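You operate a simulated robot arm through the tools that you are given. There is no shell and no other tool. Be economical: measure what you need, move in short steps, check, and stop when the job is done.

The job below is to be done with a simulated robot arm. You get a single attempt, and the scene is never put back.

## Task
Take the grey clamp on the top of the green table and put it away on the middle shelf of the green rack. Open the drawer of the green cabinet, put the white spool from the top of the green table inside, then shut the drawer. Put the 30 tex cream yarn cone from the top of the green table on the right part of the pack's top. Take the grey weight from the top of the green table and leave it on the third shelf from the top of the grey shelving. Close the right bench drawer. Open the right drawer of the narrow bench. Any order will do. Set down upright: white spool, grey weight.
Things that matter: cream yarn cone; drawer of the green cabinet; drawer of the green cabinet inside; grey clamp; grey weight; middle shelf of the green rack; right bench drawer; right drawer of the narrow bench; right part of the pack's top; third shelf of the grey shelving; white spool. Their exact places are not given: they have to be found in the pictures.

It is judged by the outcome, as a careful person would: the job done as asked, and still so three seconds after it is handed in. It fails if anything else is knocked over, pushed out of place, dropped, spilled or broken.

## Robot
A 7-joint arm with a fingered hand on a trunk, on a base that drives. Base frame: it is fixed to the floor where the robot stands at the start and does not move with it; the origin is under the middle of the robot, x ahead of it, y to its left, z up; the surface under the hand at the start is at about z = 800. Units: mm, degrees, N and s.
With the tool pointing down near the work surface it reaches from about 400 to 740 mm from the robot's upright axis, wherever it stands. Its first joint turns from -166.0 to 166.0 degrees. Places, roughly: cream yarn cone [500, 250, 750]; drawer of the green cabinet [-2100, 2900, 700]; drawer of the green cabinet inside [-2100, 3000, 600]; grey clamp (8x4x12 cm) [500, 100, 900]; grey weight [500, -250, 750]; middle shelf of the green rack [-3600, 1000, 500]; right bench drawer [2400, 700, 700]; right drawer of the narrow bench [-3500, 2300, 700]; right part of the pack's top [-1800, -1700, 1200]; third shelf of the grey shelving [2900, -100, 900]; white spool [500, 0, 750]. Payload 3.4 kg.
The TCP is the grasp point between the finger pads, 25 mm short of the fingertips. In the tool frame z runs along the fingers and y along their closing line. The gripper opens to 88 mm. The gripper's body begins 29 mm behind the TCP. The gripper is a hand of 3 fingers: y runs from the thumb to the fingers, the wrist lies at [-13, -106, -174] in the tool frame, and closing takes about 1.5 s.
Orientation is told as [roll, pitch, yaw] about the base's x, y, z axes, in that order, counted from this pose: with the fingers straight down and the wrist toward the robot, the tool's x, y and z point along [0, 1, 0], [1, 0, 0] and [0, 0, -1] of the base frame.

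## Interface
- The arm moves only by the tool apply_moves. Its argument "rows" is a list of rows, each an object (a shift or turn left out is 0, a gripper value left out holds the last) with "linear": the shift along the tool's x, y, z in units of 150 mm (1.0 is 150 mm), a list of three; "delta_rot": the turn, a rotation vector about the tool's x, y, z in units of 45 degrees (1.0 is 45 degrees), a list of three; "fingers": the opening in per cent of the stroke, from 0 (shut) to 100 (fully open). In form: [{"linear": [x, y, z], "delta_rot": [rx, ry, rz], "fingers": fingers}, ...]. A call has 1 to 8 rows; each row is the pose to reach, as a shift and turn from the pose commanded when the call began, along the tool's axes at that moment. A call with a number of a shift or a turn outside -1 to 1 is refused whole. Rows are played at 5 a second. More than 50 mm and 8.6 degrees between two rows, or a gripper value outside its range, and nothing of the call is played. Where a pose cannot be reached the arm comes as near as it can. A force on the tool above 40 N (or 10 N above the force at the start of the call, whichever is more), or a blocked arm, ends the call early, and 0.2 s more pass. Each finger travels about 72 mm/s and halts on what it meets, pressing with about 28 N; the grip force reading is that of the motor and also rises with nothing between the fingers. The clock runs only during rows and for 0.2 s after the last one: add rows that repeat a pose to give the fingers time. The reply holds the time, the measured pose of the TCP, the force on the tool along the base axes, the opening and the grip force, in the units named above and with some noise, with the torque about the TCP (base axes, N m) and any sound that the robot's microphone picked up.
- Cameras (640 x 400 px; columns grow to the right, rows downward): "scene" is now at [26.4, 160.8, 1490.6]; the picture's right is [-0.05, -1.00, 0.00], its down [-0.68, 0.03, -0.73] and it looks along [0.73, -0.03, -0.68] (base axes); focal length 249 px, centre (320, 200). "wrist" rides on the gripper at [58, -85, -99] in the tool frame; the picture's right is [-0.67, 0.35, -0.66], its down [-0.69, -0.63, 0.37] and it looks along [-0.29, 0.69, 0.66] (tool axes); focal length 261 px, centre (320, 200).
- grab_frame(camera): a new picture of that camera. The clock stands still meanwhile.
- lift_body(by): slides the trunk up (or, below 0, down) by that many mm; the arm and the scene camera ride with it, the base frame stays. It gives what a move gives, with no picture.
- steer(legs): drives the robot by 1 to 6 legs, each [ahead, left, turn to the left] in mm, mm and degrees, along the robot's own axes; the way and the turn of a leg run together, so that a leg with both is an arc; at most 1500 mm and 180 degrees a leg. The arm and the cameras ride along, it lands a little off, and it stops where it bumps. It gives what a move gives.
- grasp_type(shape): the hand has 3 fingers and takes this shape, open, in about a second: jaw (thumb against the fingers, like two jaws); tri (thumb and two fingers); tip (a fingertip pinch); poke (one finger out to press); point (the index stretched); flat (the hand flat); cup (the hand cupped); fist (a fist). The gripper value then closes the fingers along that shape, each until it touches; the sizes above hold for jaw. It gives what a move gives, with no picture.
- head_to(pan, tilt): turns the head with the scene camera to pan (to the left, within 155 degrees either way) and tilt (down, from -29 to 69), counted from straight ahead of the robot. It gives what a move gives.
- measure_at(camera, pixels): there is no depth. For up to 12 entries [column, row, z] of the newest picture of that camera ("zoom" is the newest enlarged one), the place [x, y] in the base frame at which the ray of that pixel passes the height z, good to about 2 mm, but the place of the scene camera against the robot may be out by one fixed shift of up to 18 mm in any direction. The clock stands still meanwhile.
- enlarge(camera, box): a new picture of the part [left, top, right, bottom] of that camera's present view, enlarged. The clock stands still meanwhile.
- job_done(): hands the job in; it is judged then, once.

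Go step by step. Measure first, check grasps and placings, and put right what went wrong. The budget is 124 turns and 126 pictures, counting those below and the enlarged ones. Unless the task says otherwise, let go and move clear before handing in, and close with one line.

The tools are called as a command line: name --argument value ..., lists and objects as JSON in quotes. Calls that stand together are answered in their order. apply_moves: Moves the arm, as the interface text tells. Its arguments: {"type":"object","properties":{"rows":{"type":"array","items":{"type":"object","properties":{"linear":{"type":"array","items":{"type":"number"}},"delta_rot":{"type":"array","items":{"type":"number"}},"fingers":{"type":"number"}}}}},"required":["rows"]} The other tools are called the same way: lift_body (by) slides the trunk up or down; grasp_type (shape) gives the hand a shape; steer (legs) drives the base; head_to (pan, tilt) turns the head that bears the scene camera; grab_frame (camera) takes a picture; measure_at (camera, pixels) gives the place at which the rays of pixels pass given heights; enlarge (camera, box) takes an enlarged picture of a part of a camera's view; job_done () hands the job in.

At the start:

```text
time_s: 0.0
position: [462.0, -57.0, 1060.9]
tcp_rot: [-0.1, 0.0, 0.0]
wrist_force: [-0.2, 0.1, -0.6]
wrist_torque: [0.02, -0.01, -0.01]
opening: 87.6
finger_force: 0.0
shape: jaw
trunk travel left (down, up): [-500.0, 90.0]
robot x, y, heading: [-1.1, -2.5, -0.1]
head pan, tilt: [-2.6, 42.9]
```

scene: 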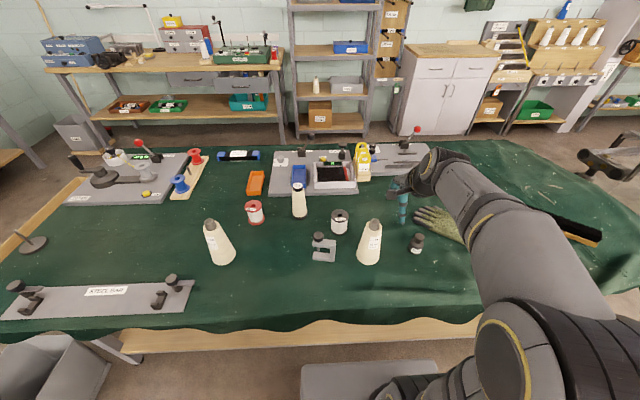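
wrist: 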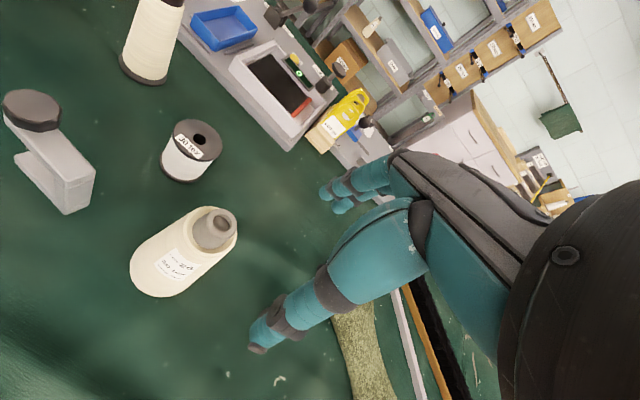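

The scene shows the table with three cream cones (215,243), (299,200), (369,242), a white spool at (339,222), and a clamp at (323,247). I'll enlarge to read the labels.

enlarge --camera "scene" --box '[190, 160, 450, 290]'

enlarge --camera "scene" --box '[20, 0, 420, 150]'

measure_at --camera "scene" --pixels '[[222, 260, 800], [369, 260, 800], [299, 215, 800], [339, 231, 800], [323, 257, 800], [416, 250, 800], [255, 222, 800]]'

```text
2.46 times, centred on (320, 225) of scene
```

zoom: 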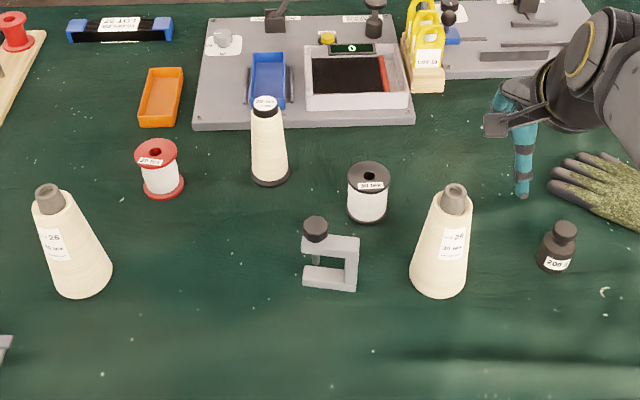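

```text
1.60 times, centred on (220, 75) of scene
```

zoom: 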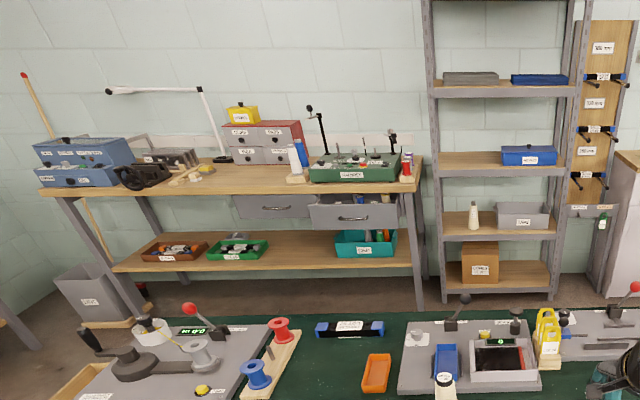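

```text
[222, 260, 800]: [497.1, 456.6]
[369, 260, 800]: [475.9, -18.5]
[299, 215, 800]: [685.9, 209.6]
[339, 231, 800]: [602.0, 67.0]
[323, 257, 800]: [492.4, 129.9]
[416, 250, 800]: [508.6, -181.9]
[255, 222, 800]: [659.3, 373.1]
```

Labels on the cones are too small; zooming closer on each of them and the weight.

enlarge --camera "scene" --box '[200, 215, 240, 270]'

enlarge --camera "scene" --box '[350, 215, 430, 265]'

enlarge --camera "scene" --box '[285, 178, 355, 240]'

enlarge --camera "wrist" --box '[100, 100, 260, 300]'

```text
7.27 times, centred on (220, 242) of scene
```

zoom: 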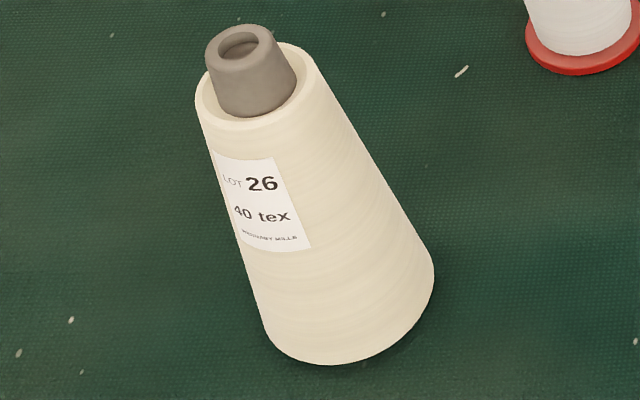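

```text
8.00 times, centred on (390, 240) of scene
```

zoom: 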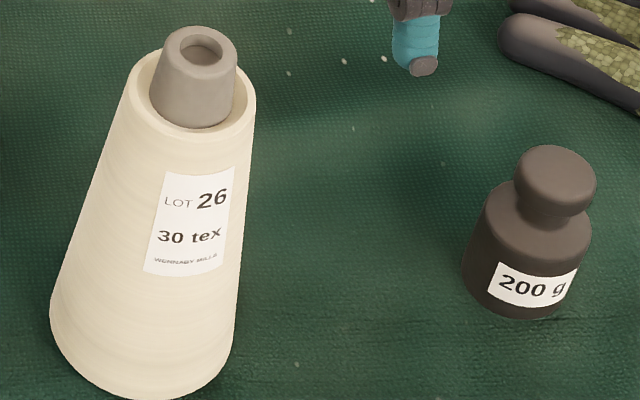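

```text
6.45 times, centred on (320, 209) of scene
```

zoom: 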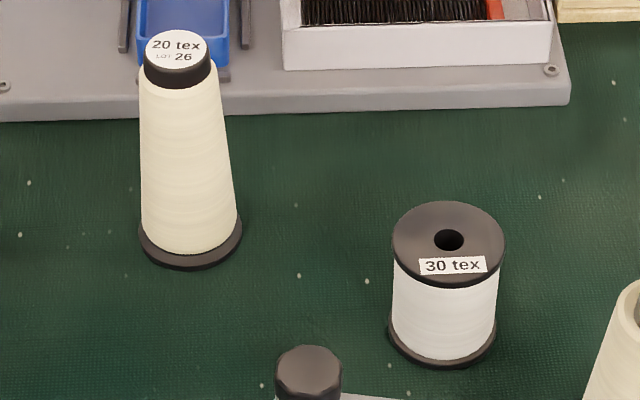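

```text
2.00 times, centred on (180, 200) of wrist
```

zoom: 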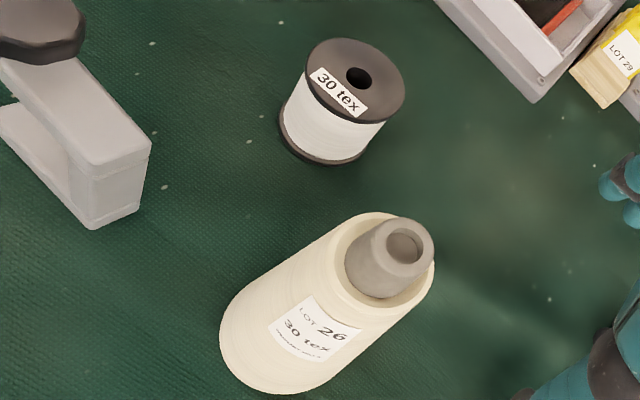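

The right cone (369,242) is the 30 tex one, the 200 g weight is at (416,245), and the black‑flanged white spool at (339,222). I'll look around the room with the head.

head_to --pan 60 --tilt 20

grab_frame --camera "scene"

head_to --pan 120 --tilt 20

grab_frame --camera "scene"

head_to --pan 155 --tilt 20

grab_frame --camera "scene"

head_to --pan -120 --tilt 20

grab_frame --camera "scene"

head_to --pan -50 --tilt 20

grab_frame --camera "scene"

```text
time_s: 1.3
position: [462.2, -57.4, 1060.3]
tcp_rot: [0.0, 0.0, 0.1]
wrist_force: [0.8, 0.3, 0.1]
wrist_torque: [-0.03, 0.03, -0.01]
opening: 87.6
finger_force: 0.1
shape: jaw
trunk travel left (down, up): [-500.0, 90.0]
robot x, y, heading: [-2.8, -2.4, -0.3]
head pan, tilt: [60.0, 20.0]
```

```text
117 pictures are left
```

scene: 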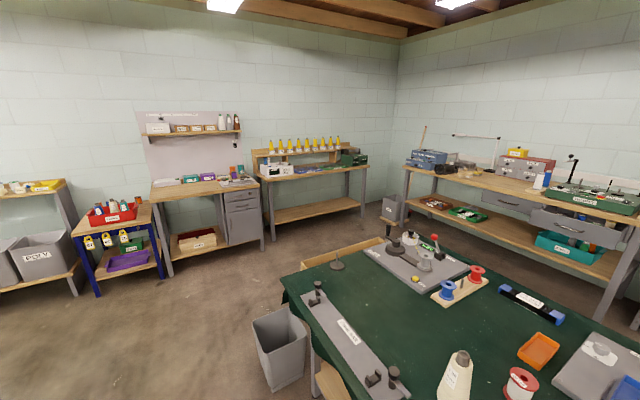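

```text
time_s: 2.6
position: [463.0, -58.2, 1060.6]
tcp_rot: [0.0, 0.0, 0.0]
wrist_force: [-0.6, 0.4, 0.0]
wrist_torque: [0.0, -0.05, 0.01]
opening: 87.6
finger_force: 0.1
shape: jaw
trunk travel left (down, up): [-500.0, 90.0]
robot x, y, heading: [-2.2, -0.3, 0.1]
head pan, tilt: [120.0, 20.0]
```

```text
116 pictures are left
```

scene: 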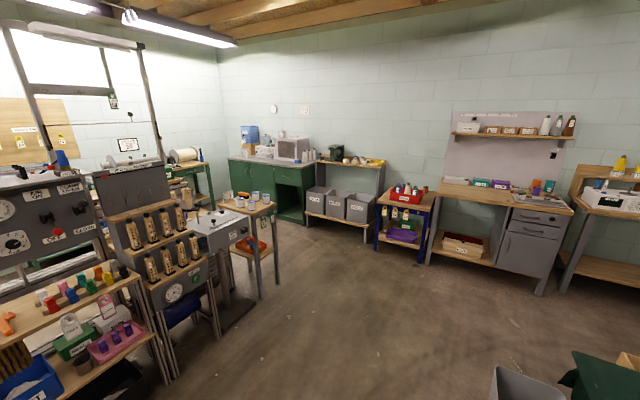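

```text
time_s: 3.6
position: [462.9, -58.1, 1061.1]
tcp_rot: [0.0, 0.0, 0.0]
wrist_force: [0.6, -0.7, -0.3]
wrist_torque: [-0.05, 0.05, -0.03]
opening: 87.4
finger_force: 0.2
shape: jaw
trunk travel left (down, up): [-500.0, 90.0]
robot x, y, heading: [2.1, 1.3, -0.4]
head pan, tilt: [154.7, 20.0]
```

```text
115 pictures are left
```

scene: 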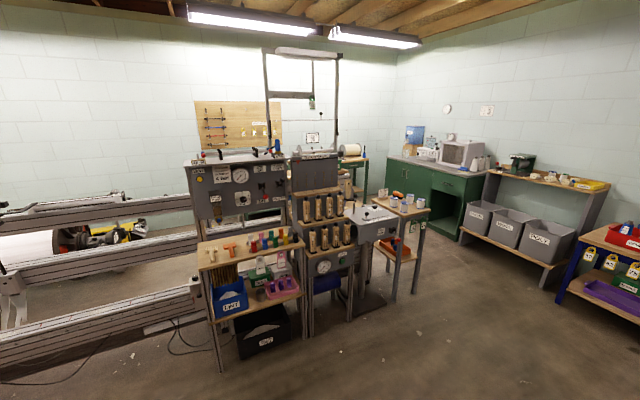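

```text
time_s: 7.4
position: [462.8, -58.7, 1060.9]
tcp_rot: [0.0, 0.0, 0.1]
wrist_force: [-0.2, 1.3, -0.8]
wrist_torque: [-0.01, 0.01, 0.03]
opening: 87.8
finger_force: 0.0
shape: jaw
trunk travel left (down, up): [-500.0, 90.0]
robot x, y, heading: [-2.6, -1.3, -0.0]
head pan, tilt: [-120.0, 20.0]
```

```text
114 pictures are left
```

scene: 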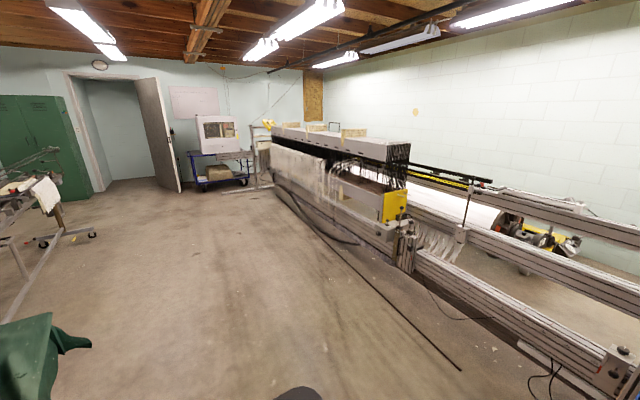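

```text
time_s: 8.8
position: [461.4, -57.4, 1062.0]
tcp_rot: [0.0, 0.0, 0.1]
wrist_force: [0.3, 0.6, 0.0]
wrist_torque: [0.02, 0.0, 0.0]
opening: 87.7
finger_force: 0.0
shape: jaw
trunk travel left (down, up): [-500.0, 90.0]
robot x, y, heading: [-1.8, -1.4, 0.0]
head pan, tilt: [-50.0, 20.0]
```

```text
113 pictures are left
```

scene: 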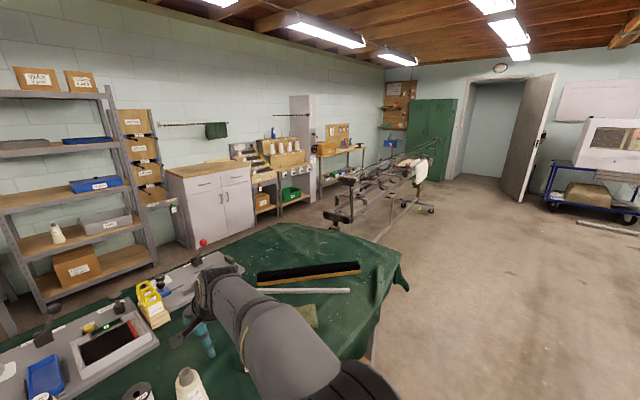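

The room is mapped: the green cabinet is at the back left, the machine ("pack") behind right. Starting with the clamp: I'll bring the hand over it and look with both cameras.

head_to --pan 0 --tilt 45

apply_moves --rows '[{"linear": [0.3, 0.05, 0.1]}, {"linear": [0.6, 0.1, 0.2]}, {"linear": [0.9, 0.15, 0.3]}, {"linear": [1.0, 0.2, 0.4]}]'

grab_frame --camera "scene"

grab_frame --camera "wrist"

```text
time_s: 10.0
position: [462.1, -59.0, 1061.1]
tcp_rot: [0.1, 0.0, -0.1]
wrist_force: [-0.8, 0.2, -0.9]
wrist_torque: [-0.03, -0.01, 0.04]
opening: 87.5
finger_force: 0.0
shape: jaw
trunk travel left (down, up): [-500.0, 90.0]
robot x, y, heading: [-0.1, 1.6, 0.0]
head pan, tilt: [0.0, 45.0]
```

```text
time_s: 11.0
position: [492.8, 93.3, 1002.1]
tcp_rot: [0.0, 0.1, 0.0]
wrist_force: [0.2, -0.1, -0.3]
wrist_torque: [0.0, 0.01, -0.01]
opening: 87.7
finger_force: 0.1
shape: jaw
trunk travel left (down, up): [-500.0, 90.0]
robot x, y, heading: [2.5, -3.3, 0.0]
head pan, tilt: [0.0, 45.0]
```

```text
112 pictures are left
```

scene: 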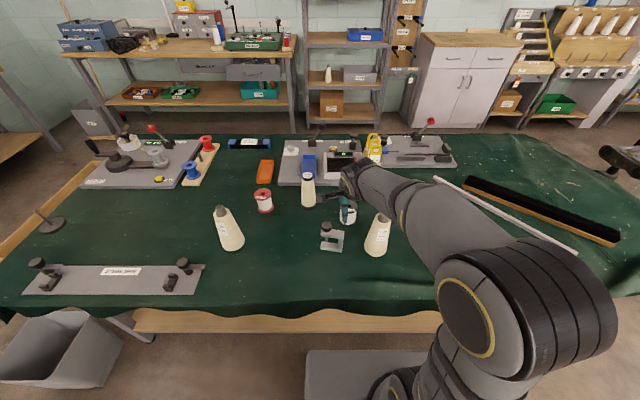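

```text
111 pictures are left
```

wrist: 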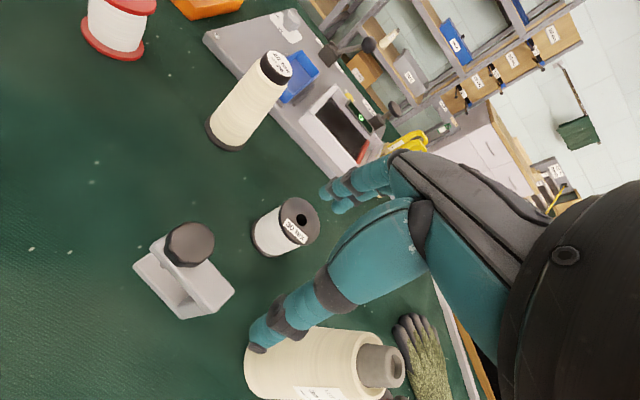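

Clamp in wrist view: knob at (190,243), top arm ending near (228,292). I'll zoom for details.

enlarge --camera "scene" --box '[305, 215, 365, 255]'

enlarge --camera "wrist" --box '[120, 210, 250, 330]'

measure_at --camera "wrist" --pixels '[[190, 243, 900], [228, 292, 860], [228, 292, 880], [228, 292, 870], [135, 262, 800], [180, 317, 800], [340, 385, 800], [264, 252, 800]]'

measure_at --camera "scene" --pixels '[[326, 228, 900], [343, 240, 860], [343, 234, 880], [321, 248, 800], [341, 252, 800], [347, 223, 800], [376, 255, 800], [226, 249, 800]]'

```text
10.00 times, centred on (335, 235) of scene
```

zoom: 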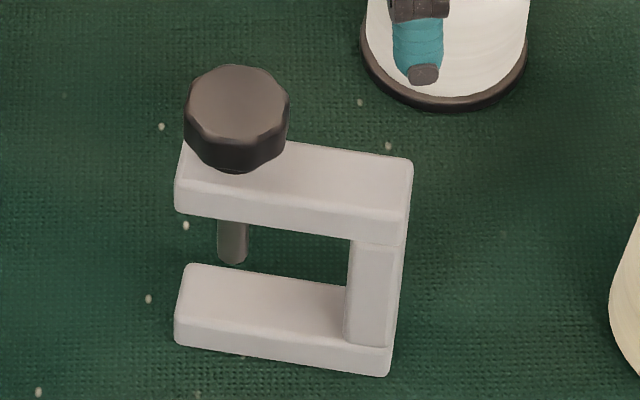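

```text
3.33 times, centred on (185, 270) of wrist
```

zoom: 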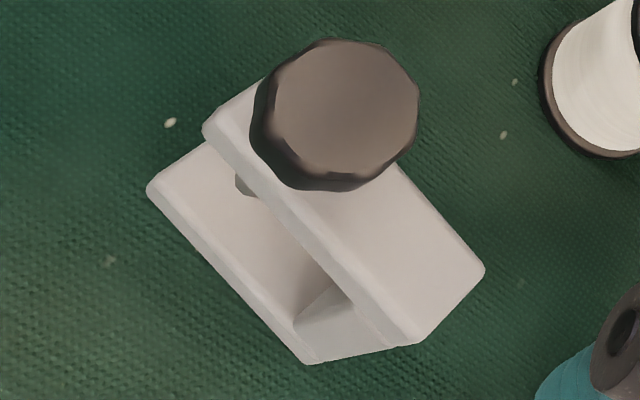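

```text
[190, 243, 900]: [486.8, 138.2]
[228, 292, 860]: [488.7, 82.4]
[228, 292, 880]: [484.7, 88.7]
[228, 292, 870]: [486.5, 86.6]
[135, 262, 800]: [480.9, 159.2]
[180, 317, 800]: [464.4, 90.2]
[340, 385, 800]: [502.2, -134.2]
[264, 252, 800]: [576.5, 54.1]
```

```text
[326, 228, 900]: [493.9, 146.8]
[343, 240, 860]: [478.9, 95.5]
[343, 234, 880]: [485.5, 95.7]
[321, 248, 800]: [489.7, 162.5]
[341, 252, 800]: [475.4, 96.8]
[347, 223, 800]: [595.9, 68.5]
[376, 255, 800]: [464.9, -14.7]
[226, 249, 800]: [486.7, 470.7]
```

Clamp stands with its spine at y≈90–100 and yaw about −12°. Before choosing grasps, I want to see the destinations: pack, shelving, right bench drawer, and green cabinet, enlarged.

head_to --pan -137 --tilt 5

enlarge --camera "scene" --box '[160, 100, 480, 300]'

head_to --pan 128 --tilt 15

enlarge --camera "scene" --box '[200, 120, 440, 270]'

head_to --pan 5 --tilt 15

enlarge --camera "scene" --box '[120, 60, 440, 260]'

```text
time_s: 13.2
position: [492.0, 93.0, 1001.8]
tcp_rot: [0.0, 0.0, 0.1]
wrist_force: [0.4, -0.1, -0.1]
wrist_torque: [0.04, 0.0, 0.01]
opening: 87.5
finger_force: 0.1
shape: jaw
trunk travel left (down, up): [-500.0, 90.0]
robot x, y, heading: [1.0, -1.2, -0.1]
head pan, tilt: [-137.0, 5.0]
```

```text
2.00 times, centred on (320, 200) of scene
```

zoom: 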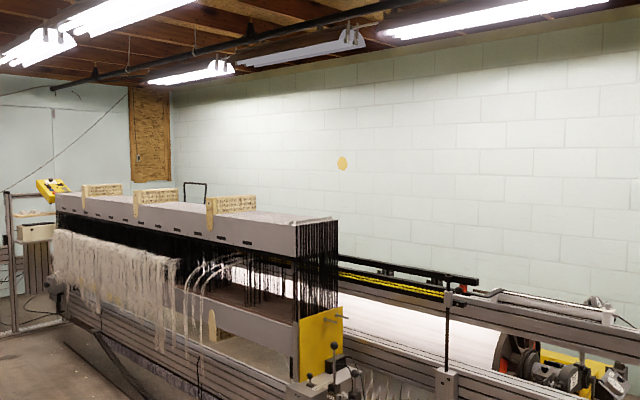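

```text
time_s: 16.9
position: [491.3, 92.6, 1000.7]
tcp_rot: [0.0, 0.0, 0.0]
wrist_force: [0.4, 1.1, -0.3]
wrist_torque: [0.03, -0.01, -0.03]
opening: 87.6
finger_force: 0.1
shape: jaw
trunk travel left (down, up): [-500.0, 90.0]
robot x, y, heading: [1.8, 3.4, 0.2]
head pan, tilt: [128.0, 15.0]
```

```text
2.67 times, centred on (320, 195) of scene
```

zoom: 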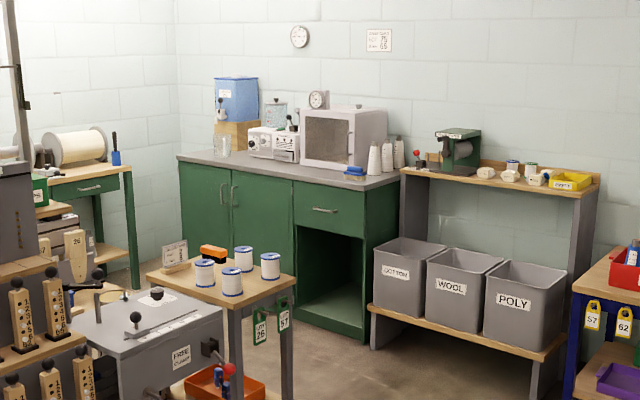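

```text
time_s: 18.9
position: [491.7, 92.0, 1002.1]
tcp_rot: [0.0, 0.1, 0.0]
wrist_force: [0.0, 0.4, 0.2]
wrist_torque: [-0.01, -0.02, 0.03]
opening: 87.5
finger_force: 0.1
shape: jaw
trunk travel left (down, up): [-500.0, 90.0]
robot x, y, heading: [4.5, -1.3, 0.5]
head pan, tilt: [5.0, 15.0]
```

```text
2.00 times, centred on (280, 160) of scene
```

zoom: 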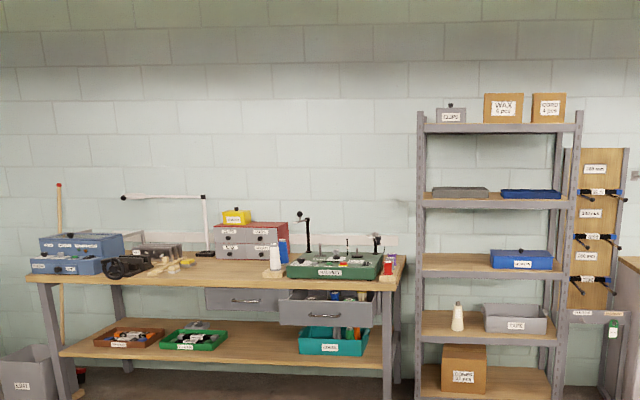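

The pack top's right end and third shelf's left side look free; the right bench drawer stands open. Now mapping floor obstacles toward the green cabinet/narrow bench.

head_to --pan 125 --tilt 30

grab_frame --camera "scene"

```text
time_s: 20.9
position: [491.9, 92.2, 1001.4]
tcp_rot: [0.0, 0.0, 0.0]
wrist_force: [-0.1, -0.3, -0.4]
wrist_torque: [-0.02, -0.02, -0.01]
opening: 87.5
finger_force: 0.1
shape: jaw
trunk travel left (down, up): [-500.0, 90.0]
robot x, y, heading: [-0.8, 2.2, -0.3]
head pan, tilt: [125.0, 30.0]
```

```text
105 pictures are left
```

scene: 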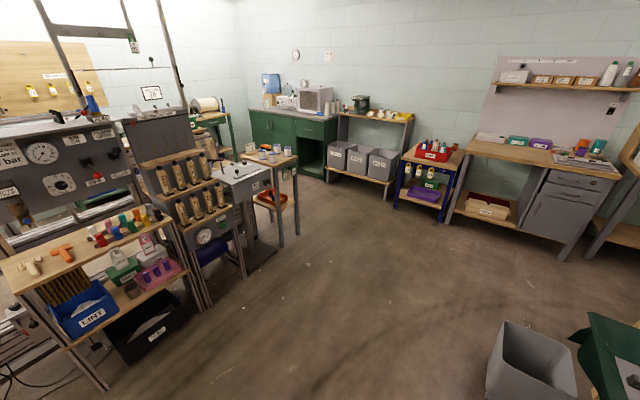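

measure_at --camera "scene" --pixels '[[102, 388, 0], [205, 308, 0], [247, 276, 0], [281, 246, 0], [299, 232, 0], [330, 183, 0], [388, 198, 0], [446, 222, 0], [563, 260, 0], [490, 390, 0], [231, 152, 0], [260, 262, 0]]'

measure_at --camera "scene" --pixels '[[318, 126, 700], [338, 122, 900], [213, 120, 700], [205, 112, 900]]'

```text
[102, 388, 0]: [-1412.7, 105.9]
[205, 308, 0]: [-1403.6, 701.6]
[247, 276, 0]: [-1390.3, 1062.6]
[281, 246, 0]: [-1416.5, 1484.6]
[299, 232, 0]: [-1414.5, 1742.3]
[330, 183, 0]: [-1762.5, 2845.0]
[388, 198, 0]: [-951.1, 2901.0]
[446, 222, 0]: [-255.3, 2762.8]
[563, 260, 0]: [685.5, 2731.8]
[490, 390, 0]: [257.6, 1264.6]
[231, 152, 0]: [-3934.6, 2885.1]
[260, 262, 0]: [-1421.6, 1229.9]
```

```text
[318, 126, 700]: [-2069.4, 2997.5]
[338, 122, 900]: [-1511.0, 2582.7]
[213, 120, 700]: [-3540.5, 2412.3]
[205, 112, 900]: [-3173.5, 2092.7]
```

The machine-side furniture ends at x≈−1400, y≈1740; cabinet front at y≈2850. I'll back off the table and drive to about (−1000, 2230) facing −x, then look.

steer --legs '[[-350, 0, 0], [0, 0, 106.3], [1500, 0, 0], [815, 0, 0], [0, 0, 73.7]]'

head_to --pan 0 --tilt 22

grab_frame --camera "scene"

```text
time_s: 41.6
position: [-1437.6, 2133.5, 1001.7]
tcp_rot: [0.0, -0.1, 178.2]
wrist_force: [1.1, 0.4, 0.8]
wrist_torque: [0.01, 0.03, -0.01]
opening: 87.8
finger_force: 0.1
shape: jaw
trunk travel left (down, up): [-500.0, 90.0]
robot x, y, heading: [-942.6, 2212.0, 177.9]
head pan, tilt: [125.0, 30.0]
```

```text
time_s: 43.7
position: [-1438.2, 2132.7, 1000.8]
tcp_rot: [0.0, 0.1, 178.2]
wrist_force: [0.6, 0.4, 0.0]
wrist_torque: [0.02, 0.0, -0.03]
opening: 87.6
finger_force: 0.0
shape: jaw
trunk travel left (down, up): [-500.0, 90.0]
robot x, y, heading: [-945.1, 2211.1, 177.9]
head pan, tilt: [0.0, 22.0]
```

```text
104 pictures are left
```

scene: 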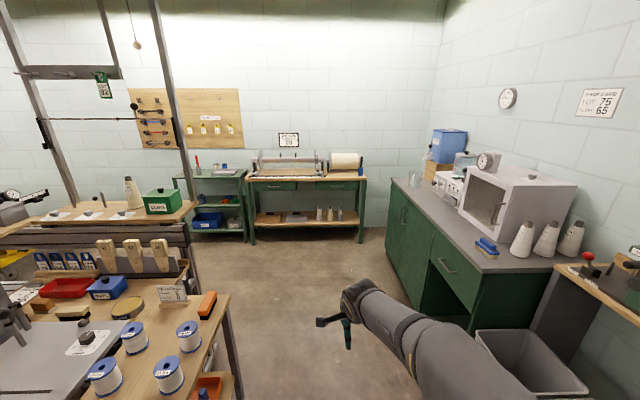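

The floor to the far wall is clear; narrow bench right drawer at (337,186), green rack at (217,205). Enlarging both.

enlarge --camera "scene" --box '[160, 140, 380, 250]'

measure_at --camera "scene" --pixels '[[365, 243, 0], [251, 243, 0], [245, 241, 0], [229, 357, 0], [198, 293, 0], [450, 258, 700], [337, 186, 700], [468, 330, 0], [392, 265, 0]]'

```text
2.91 times, centred on (270, 195) of scene
```

zoom: 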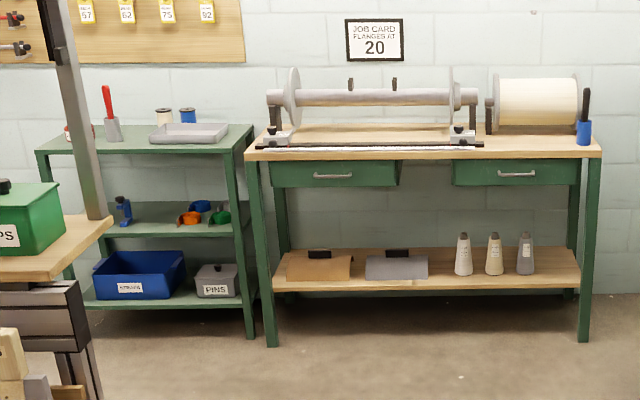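

```text
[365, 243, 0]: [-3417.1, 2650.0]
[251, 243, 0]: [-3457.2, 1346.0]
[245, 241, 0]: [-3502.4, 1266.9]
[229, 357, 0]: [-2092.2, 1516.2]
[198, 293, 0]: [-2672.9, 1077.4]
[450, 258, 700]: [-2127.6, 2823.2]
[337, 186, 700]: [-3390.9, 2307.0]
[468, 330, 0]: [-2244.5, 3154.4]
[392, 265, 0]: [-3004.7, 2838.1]
```

Narrow bench front is at x≈−3430, right drawer at y≈2310. I'll drive up to it, and pitch the hand to point forward (jaws closing vertically on the bar handle).

steer --legs '[[0, 0, 2.1], [1000, -190, 0], [680, 0, 0]]'

apply_moves --rows '[{"delta_rot": [-0.18, 0, 0]}, {"delta_rot": [-0.36, 0, 0]}, {"delta_rot": [-0.54, 0, 0]}, {"delta_rot": [-0.72, 0, 0]}, {"delta_rot": [-0.9, 0, 0]}, {"delta_rot": [-1, 0, 0]}]'

apply_moves --rows '[{"delta_rot": [-0.18, 0, 0]}, {"delta_rot": [-0.36, 0, 0]}, {"delta_rot": [-0.54, 0, 0]}, {"delta_rot": [-0.72, 0, 0]}, {"delta_rot": [-0.9, 0, 0]}, {"delta_rot": [-1, 0, 0]}]'

head_to --pan -5 --tilt 40

grab_frame --camera "scene"

grab_frame --camera "wrist"

```text
time_s: 52.6
position: [-3103.7, 2292.1, 1001.2]
tcp_rot: [-0.1, 0.0, -179.5]
wrist_force: [0.9, 1.1, 0.4]
wrist_torque: [0.01, 0.0, -0.02]
opening: 87.4
finger_force: 0.0
shape: jaw
trunk travel left (down, up): [-500.0, 90.0]
robot x, y, heading: [-2611.9, 2386.9, -179.3]
head pan, tilt: [0.0, 22.0]
```

```text
time_s: 54.0
position: [-3102.0, 2290.1, 1001.3]
tcp_rot: [0.1, -45.1, -179.5]
wrist_force: [0.0, 0.1, 0.2]
wrist_torque: [0.0, -0.01, 0.0]
opening: 88.1
finger_force: 0.1
shape: jaw
trunk travel left (down, up): [-500.0, 90.0]
robot x, y, heading: [-2608.7, 2387.9, -179.3]
head pan, tilt: [0.0, 22.0]
```

```text
time_s: 55.4
position: [-3115.9, 2269.3, 1021.1]
tcp_rot: [-26.1, -89.8, -153.8]
wrist_force: [0.1, 0.9, -0.4]
wrist_torque: [-0.04, -0.02, 0.02]
opening: 87.8
finger_force: 0.1
shape: jaw
out of reach, approached as far as the arm can: row 4, 5, 6
trunk travel left (down, up): [-500.0, 90.0]
robot x, y, heading: [-2611.4, 2386.2, -179.5]
head pan, tilt: [0.0, 22.0]
```

```text
time_s: 56.2
position: [-3114.7, 2270.1, 1021.2]
tcp_rot: [-15.7, -89.7, -164.2]
wrist_force: [0.7, -0.1, -0.1]
wrist_torque: [-0.02, -0.01, 0.03]
opening: 87.7
finger_force: 0.1
shape: jaw
trunk travel left (down, up): [-500.0, 90.0]
robot x, y, heading: [-2610.7, 2387.0, -179.4]
head pan, tilt: [-5.0, 40.0]
```

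```text
102 pictures are left
```

scene: 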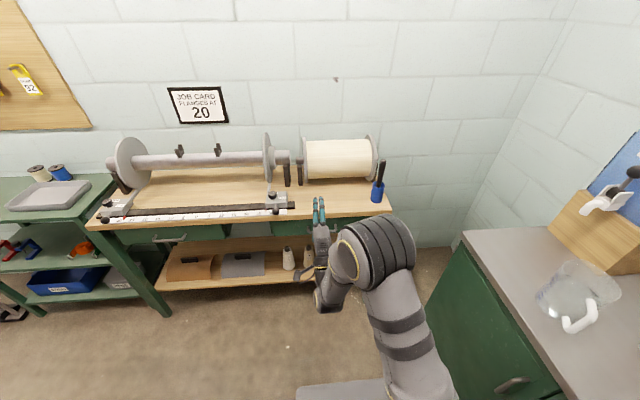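

```text
101 pictures are left
```

wrist: 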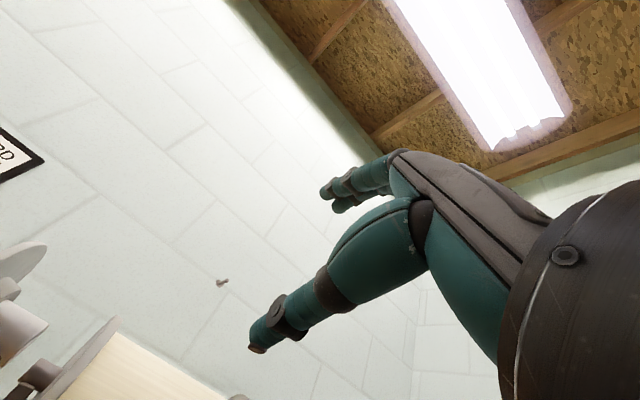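

The full 90° pitch is out of reach so close in. I'll lower the trunk and use about a 65° pitch, then view the handle.

apply_moves --rows '[{"delta_rot": [0.18, 0, 0]}, {"delta_rot": [0.36, 0, 0]}, {"delta_rot": [0.54, 0, 0]}, {"delta_rot": [0.56, 0, 0]}]'

lift_body --by -280

head_to --pan 8 --tilt 35

grab_frame --camera "scene"

grab_frame --camera "wrist"

```text
time_s: 57.2
position: [-3115.2, 2268.6, 1022.8]
tcp_rot: [0.0, -64.7, -179.6]
wrist_force: [0.3, -0.1, -0.2]
wrist_torque: [-0.03, -0.01, -0.02]
opening: 88.0
finger_force: 0.1
shape: jaw
trunk travel left (down, up): [-500.0, 90.0]
robot x, y, heading: [-2610.8, 2389.6, -179.4]
head pan, tilt: [-5.0, 40.0]
```

```text
time_s: 60.1
position: [-3115.9, 2268.6, 743.7]
tcp_rot: [-0.1, -64.9, -179.5]
wrist_force: [-0.9, 0.5, 0.4]
wrist_torque: [-0.01, 0.03, 0.03]
opening: 87.8
finger_force: 0.1
shape: jaw
trunk travel left (down, up): [-220.0, 370.0]
robot x, y, heading: [-2611.4, 2385.4, -179.5]
head pan, tilt: [-5.0, 40.0]
```

```text
time_s: 60.8
position: [-3117.0, 2269.0, 742.2]
tcp_rot: [0.1, -64.8, -179.4]
wrist_force: [0.1, -0.2, -0.6]
wrist_torque: [0.01, 0.01, -0.05]
opening: 87.7
finger_force: 0.1
shape: jaw
trunk travel left (down, up): [-220.0, 370.0]
robot x, y, heading: [-2611.4, 2385.6, -179.4]
head pan, tilt: [8.0, 35.0]
```

```text
100 pictures are left
```

scene: 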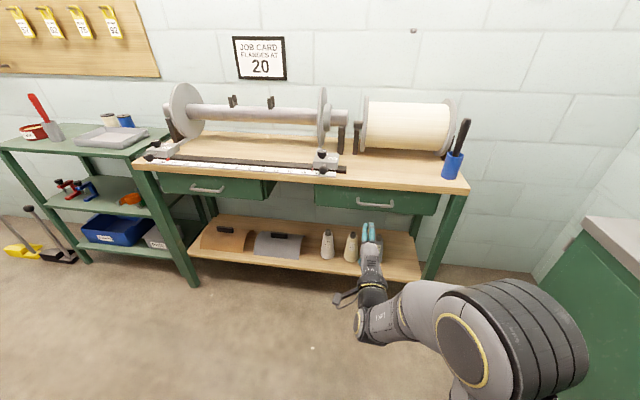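

```text
99 pictures are left
```

wrist: 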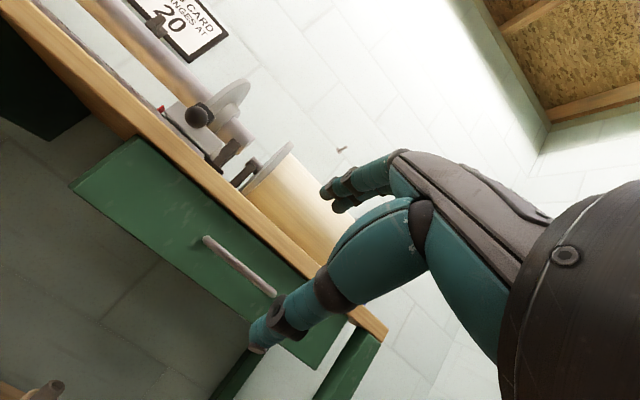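

Handle bar: scene ≈(373,204), wrist ends (207,240)–(272,293). Triangulating.

enlarge --camera "scene" --box '[330, 170, 430, 230]'

measure_at --camera "wrist" --pixels '[[207, 240, 720], [272, 293, 720], [207, 240, 700], [272, 293, 700], [207, 240, 680], [272, 293, 680]]'

measure_at --camera "scene" --pixels '[[357, 203, 720], [389, 207, 720], [357, 203, 700], [389, 207, 700], [357, 203, 680], [389, 207, 680]]'

```text
6.40 times, centred on (380, 200) of scene
```

zoom: 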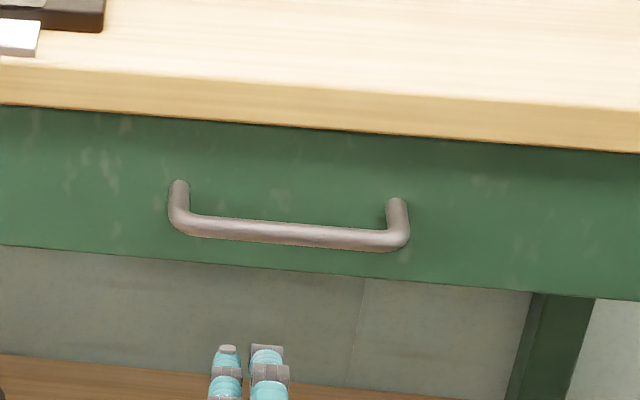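

```text
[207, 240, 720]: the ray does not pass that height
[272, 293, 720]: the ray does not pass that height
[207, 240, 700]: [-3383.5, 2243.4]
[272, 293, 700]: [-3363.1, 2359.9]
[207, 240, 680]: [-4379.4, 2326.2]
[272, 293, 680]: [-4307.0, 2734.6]
```

```text
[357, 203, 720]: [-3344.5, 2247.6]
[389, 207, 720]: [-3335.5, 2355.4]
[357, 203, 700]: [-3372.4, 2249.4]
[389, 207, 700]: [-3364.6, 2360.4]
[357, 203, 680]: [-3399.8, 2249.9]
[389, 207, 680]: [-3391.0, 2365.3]
```

Bar is at about x=−3370, y 2246–2360, z≈700. Pre-positioning in front of it with more pitch and jaws half open.

apply_moves --rows '[{"linear": [-0.07, 0.03, 0.24], "delta_rot": [-0.08, 0, 0], "fingers": 55}, {"linear": [-0.14, 0.07, 0.48], "delta_rot": [-0.16, 0, 0]}, {"linear": [-0.2, 0.1, 0.72], "delta_rot": [-0.25, 0, 0]}, {"linear": [-0.227, 0.141, 0.964], "delta_rot": [-0.33, 0, 0]}]'

grab_frame --camera "wrist"

enlarge --camera "scene" --box '[330, 170, 430, 230]'

```text
time_s: 61.8
position: [-3253.9, 2266.3, 706.2]
tcp_rot: [-0.9, -79.6, 179.8]
wrist_force: [0.4, 0.2, 0.2]
wrist_torque: [-0.02, 0.02, 0.0]
opening: 48.8
finger_force: 0.1
shape: jaw
out of reach, approached as far as the arm can: row 2, 3, 4
trunk travel left (down, up): [-220.0, 370.0]
robot x, y, heading: [-2611.2, 2389.9, -179.7]
head pan, tilt: [8.0, 35.0]
```

```text
97 pictures are left
```

wrist: 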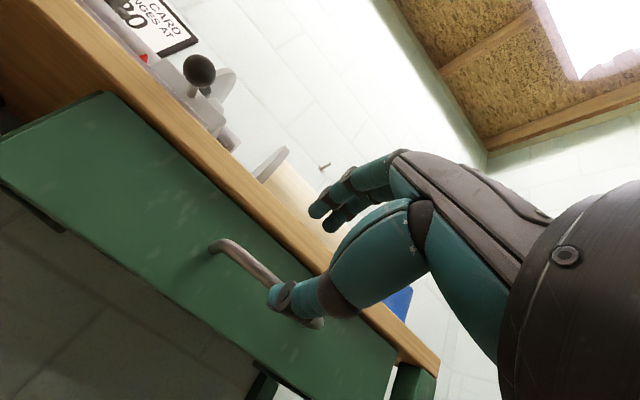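

```text
6.40 times, centred on (380, 200) of scene
```

zoom: 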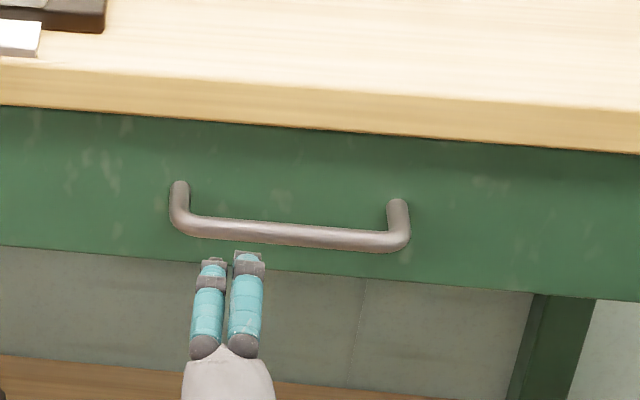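

The arm reached a limit at y=2266; I'll use the base to make the final alignment (right 35, ahead 95), then check.

steer --legs '[[0, -35, 0], [95, 0, 0]]'

grab_frame --camera "wrist"

enlarge --camera "scene" --box '[320, 170, 420, 230]'

```text
time_s: 63.4
position: [-3349.5, 2298.8, 706.5]
tcp_rot: [-0.9, -79.4, 179.8]
wrist_force: [0.5, 0.5, 0.1]
wrist_torque: [0.0, -0.02, -0.03]
opening: 48.7
finger_force: 0.0
shape: jaw
trunk travel left (down, up): [-220.0, 370.0]
robot x, y, heading: [-2707.1, 2418.6, -179.3]
head pan, tilt: [8.0, 35.0]
```

```text
95 pictures are left
```

wrist: 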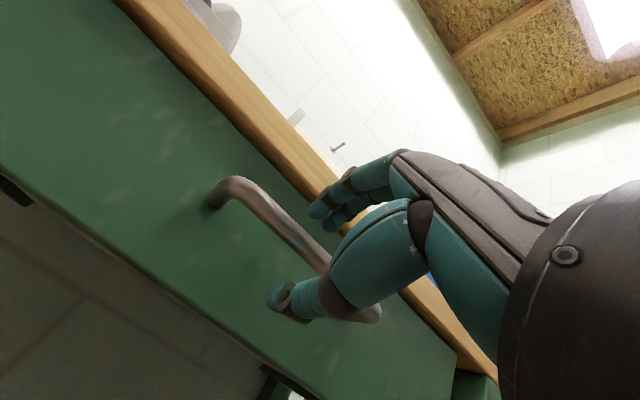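

```text
6.40 times, centred on (370, 200) of scene
```

zoom: 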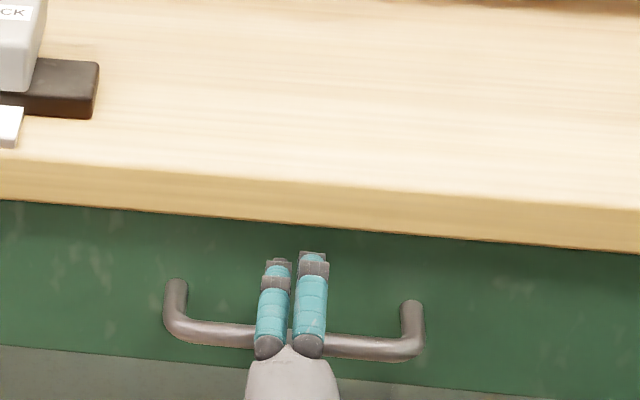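

The bar lies between thumb (below) and fingers (above). Closing and pulling by driving back.

apply_moves --rows '[{"fingers": 0}, {"fingers": 0}, {"fingers": 0}, {"fingers": 0}, {"fingers": 0}, {"fingers": 0}]'

steer --legs '[[-120, 0, 0], [-120, 0, 0]]'

grab_frame --camera "scene"

```text
time_s: 64.8
position: [-3351.4, 2299.3, 704.5]
tcp_rot: [-0.9, -79.3, 179.9]
wrist_force: [-0.5, 0.1, -6.5]
wrist_torque: [-0.04, -0.08, -0.03]
opening: 6.9
finger_force: 27.9
shape: jaw
trunk travel left (down, up): [-220.0, 370.0]
robot x, y, heading: [-2707.7, 2420.1, -179.5]
head pan, tilt: [8.0, 35.0]
```

```text
time_s: 66.9
position: [-3115.6, 2301.3, 703.5]
tcp_rot: [-1.1, -79.3, -179.9]
wrist_force: [-19.6, -7.8, -9.3]
wrist_torque: [0.0, 0.01, 0.07]
opening: 6.2
finger_force: 28.0
shape: jaw
trunk travel left (down, up): [-220.0, 370.0]
robot x, y, heading: [-2471.9, 2423.5, -179.4]
head pan, tilt: [8.0, 35.0]
```

```text
93 pictures are left
```

scene: 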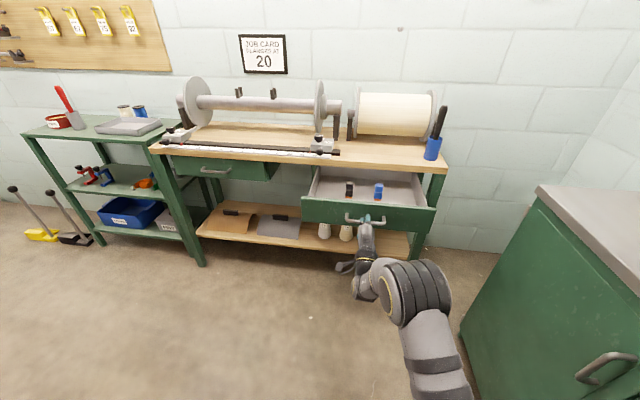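

The drawer opened about 235 mm. Pulling a bit more, then releasing and backing off.

steer --legs '[[-50, 0, 0]]'

apply_moves --rows '[{"fingers": 60}, {"fingers": 60}, {"fingers": 60}, {"fingers": 60}]'

steer --legs '[[-180, 0, 0]]'

grab_frame --camera "scene"

head_to --pan 40 --tilt 20

grab_frame --camera "scene"

```text
time_s: 67.6
position: [-3113.3, 2300.7, 702.1]
tcp_rot: [-1.6, -78.9, -179.4]
wrist_force: [-32.5, -4.9, -8.0]
wrist_torque: [0.02, -0.02, 0.07]
opening: 4.1
finger_force: 27.6
shape: jaw
trunk travel left (down, up): [-220.0, 370.0]
robot x, y, heading: [-2469.0, 2424.8, -179.6]
head pan, tilt: [8.0, 35.0]
stopped in leg 1: the force on the tool passed its limit at 57 N (the readings are from after the stop); the commanded pose is now the measured one
```

```text
time_s: 68.6
position: [-3110.0, 2301.9, 703.9]
tcp_rot: [-1.2, -79.2, -179.8]
wrist_force: [-1.2, 0.1, 0.8]
wrist_torque: [-0.01, 0.0, -0.02]
opening: 52.4
finger_force: 0.1
shape: jaw
trunk travel left (down, up): [-220.0, 370.0]
robot x, y, heading: [-2464.3, 2423.4, -179.5]
head pan, tilt: [8.0, 35.0]
```

```text
time_s: 70.1
position: [-2927.8, 2302.4, 705.0]
tcp_rot: [-1.2, -79.4, -179.7]
wrist_force: [0.6, -0.7, 0.0]
wrist_torque: [-0.03, 0.02, -0.02]
opening: 52.6
finger_force: 0.0
shape: jaw
trunk travel left (down, up): [-220.0, 370.0]
robot x, y, heading: [-2284.2, 2426.7, -179.2]
head pan, tilt: [8.0, 35.0]
```

```text
92 pictures are left
```

scene: 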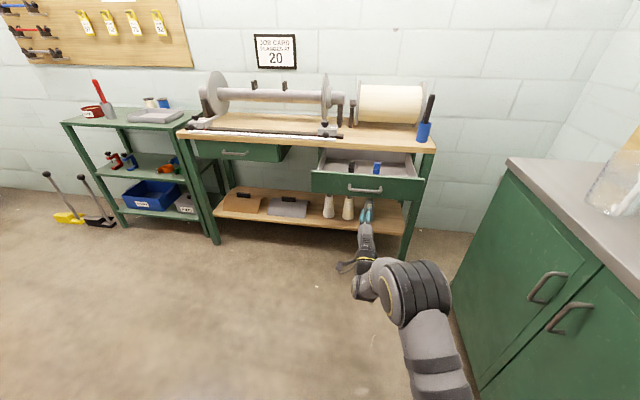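

```text
time_s: 71.1
position: [-2927.5, 2303.5, 706.1]
tcp_rot: [-1.3, -79.3, -179.7]
wrist_force: [0.0, 0.8, 0.4]
wrist_torque: [0.0, -0.04, 0.0]
opening: 52.6
finger_force: 0.1
shape: jaw
trunk travel left (down, up): [-220.0, 370.0]
robot x, y, heading: [-2283.5, 2429.6, -179.1]
head pan, tilt: [40.0, 20.0]
```

```text
91 pictures are left
```

scene: 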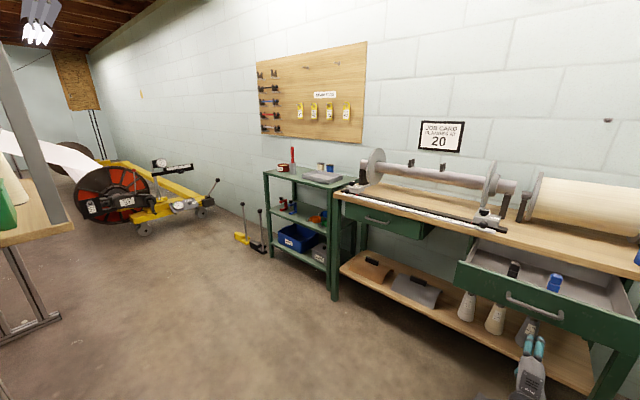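

The drawer is fully open. Zoom on the rack's middle shelf to learn free space and heights.

enlarge --camera "scene" --box '[250, 155, 350, 295]'

measure_at --camera "scene" --pixels '[[333, 298, 0], [271, 256, 0], [269, 212, 500], [333, 237, 500], [269, 176, 850], [335, 188, 850], [269, 176, 800], [335, 188, 800], [269, 212, 450], [333, 237, 450]]'

```text
2.86 times, centred on (300, 225) of scene
```

zoom: 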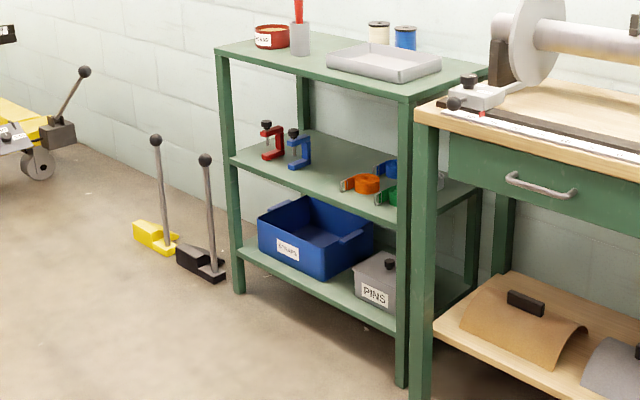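

```text
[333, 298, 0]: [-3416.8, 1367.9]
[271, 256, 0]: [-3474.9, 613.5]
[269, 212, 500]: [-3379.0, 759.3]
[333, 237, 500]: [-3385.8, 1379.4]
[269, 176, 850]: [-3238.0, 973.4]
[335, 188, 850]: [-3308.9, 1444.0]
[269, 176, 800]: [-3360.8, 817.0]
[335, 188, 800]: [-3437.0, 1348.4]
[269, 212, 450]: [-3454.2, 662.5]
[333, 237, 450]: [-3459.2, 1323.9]
```

Middle rack shelf is at z≈430 with ~300 mm clearance and free front-middle space. Now to the cabinet drawer: drive so that the hand faces its handle.

steer --legs '[[-328, 327, 0], [0, 0, -90.9]]'

head_to --pan 8 --tilt 30

grab_frame --camera "scene"

grab_frame --camera "wrist"

```text
time_s: 77.8
position: [-2038.7, 2748.5, 705.5]
tcp_rot: [-1.2, -79.2, 87.9]
wrist_force: [1.2, -0.5, 0.2]
wrist_torque: [-0.05, 0.01, 0.02]
opening: 52.4
finger_force: 0.1
shape: jaw
trunk travel left (down, up): [-220.0, 370.0]
robot x, y, heading: [-1939.6, 2100.7, 88.0]
head pan, tilt: [40.0, 20.0]
```

```text
time_s: 78.8
position: [-2037.7, 2749.1, 705.5]
tcp_rot: [-1.1, -79.3, 87.9]
wrist_force: [0.1, 0.0, 0.2]
wrist_torque: [-0.01, -0.02, -0.04]
opening: 52.4
finger_force: 0.0
shape: jaw
trunk travel left (down, up): [-220.0, 370.0]
robot x, y, heading: [-1936.7, 2103.4, 88.4]
head pan, tilt: [8.0, 30.0]
```

```text
89 pictures are left
```

scene: 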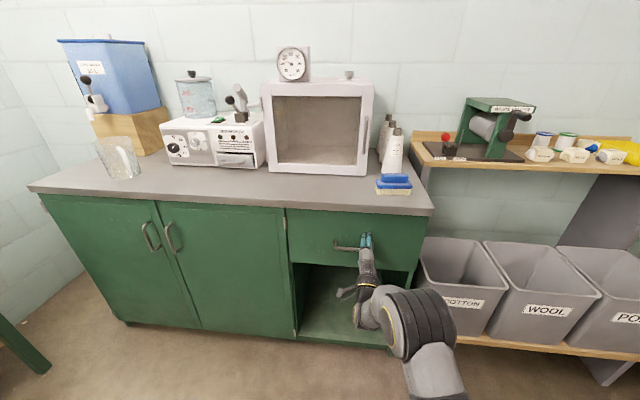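

```text
88 pictures are left
```

wrist: 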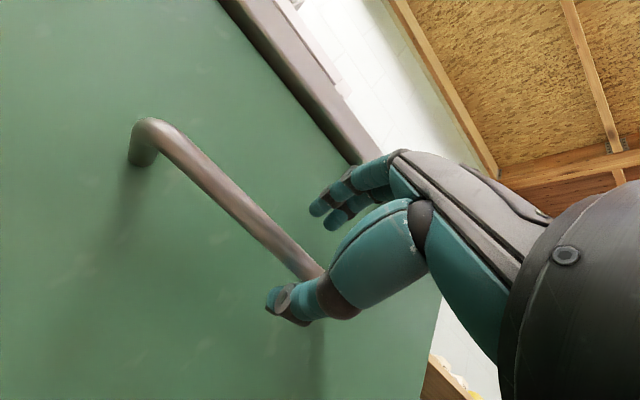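

The handle is just ahead; the hand is near its right end. Measuring the bar from both cameras.

measure_at --camera "wrist" --pixels '[[155, 125, 730], [155, 125, 740], [155, 125, 720], [290, 245, 740], [290, 245, 730], [290, 245, 720]]'

enlarge --camera "scene" --box '[310, 210, 430, 280]'

measure_at --camera "scene" --pixels '[[334, 247, 740], [334, 247, 720], [334, 247, 700], [372, 248, 720]]'

```text
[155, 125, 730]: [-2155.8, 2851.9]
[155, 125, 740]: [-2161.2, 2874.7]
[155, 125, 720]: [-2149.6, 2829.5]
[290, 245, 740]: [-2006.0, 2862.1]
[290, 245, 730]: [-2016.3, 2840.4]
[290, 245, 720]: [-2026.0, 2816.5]
```

```text
5.33 times, centred on (370, 245) of scene
```

zoom: 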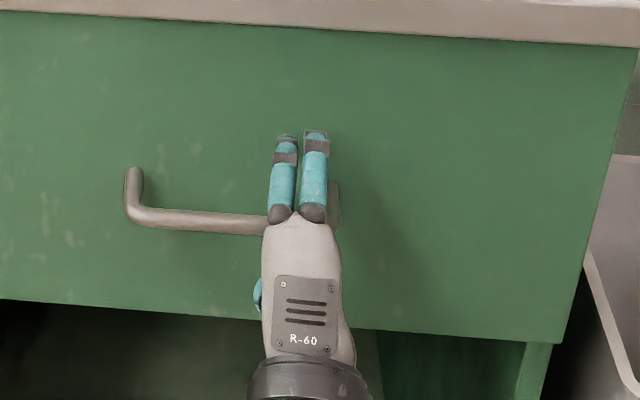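

```text
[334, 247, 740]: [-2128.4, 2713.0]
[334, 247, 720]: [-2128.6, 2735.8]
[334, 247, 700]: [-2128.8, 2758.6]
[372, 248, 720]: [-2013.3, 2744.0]
```

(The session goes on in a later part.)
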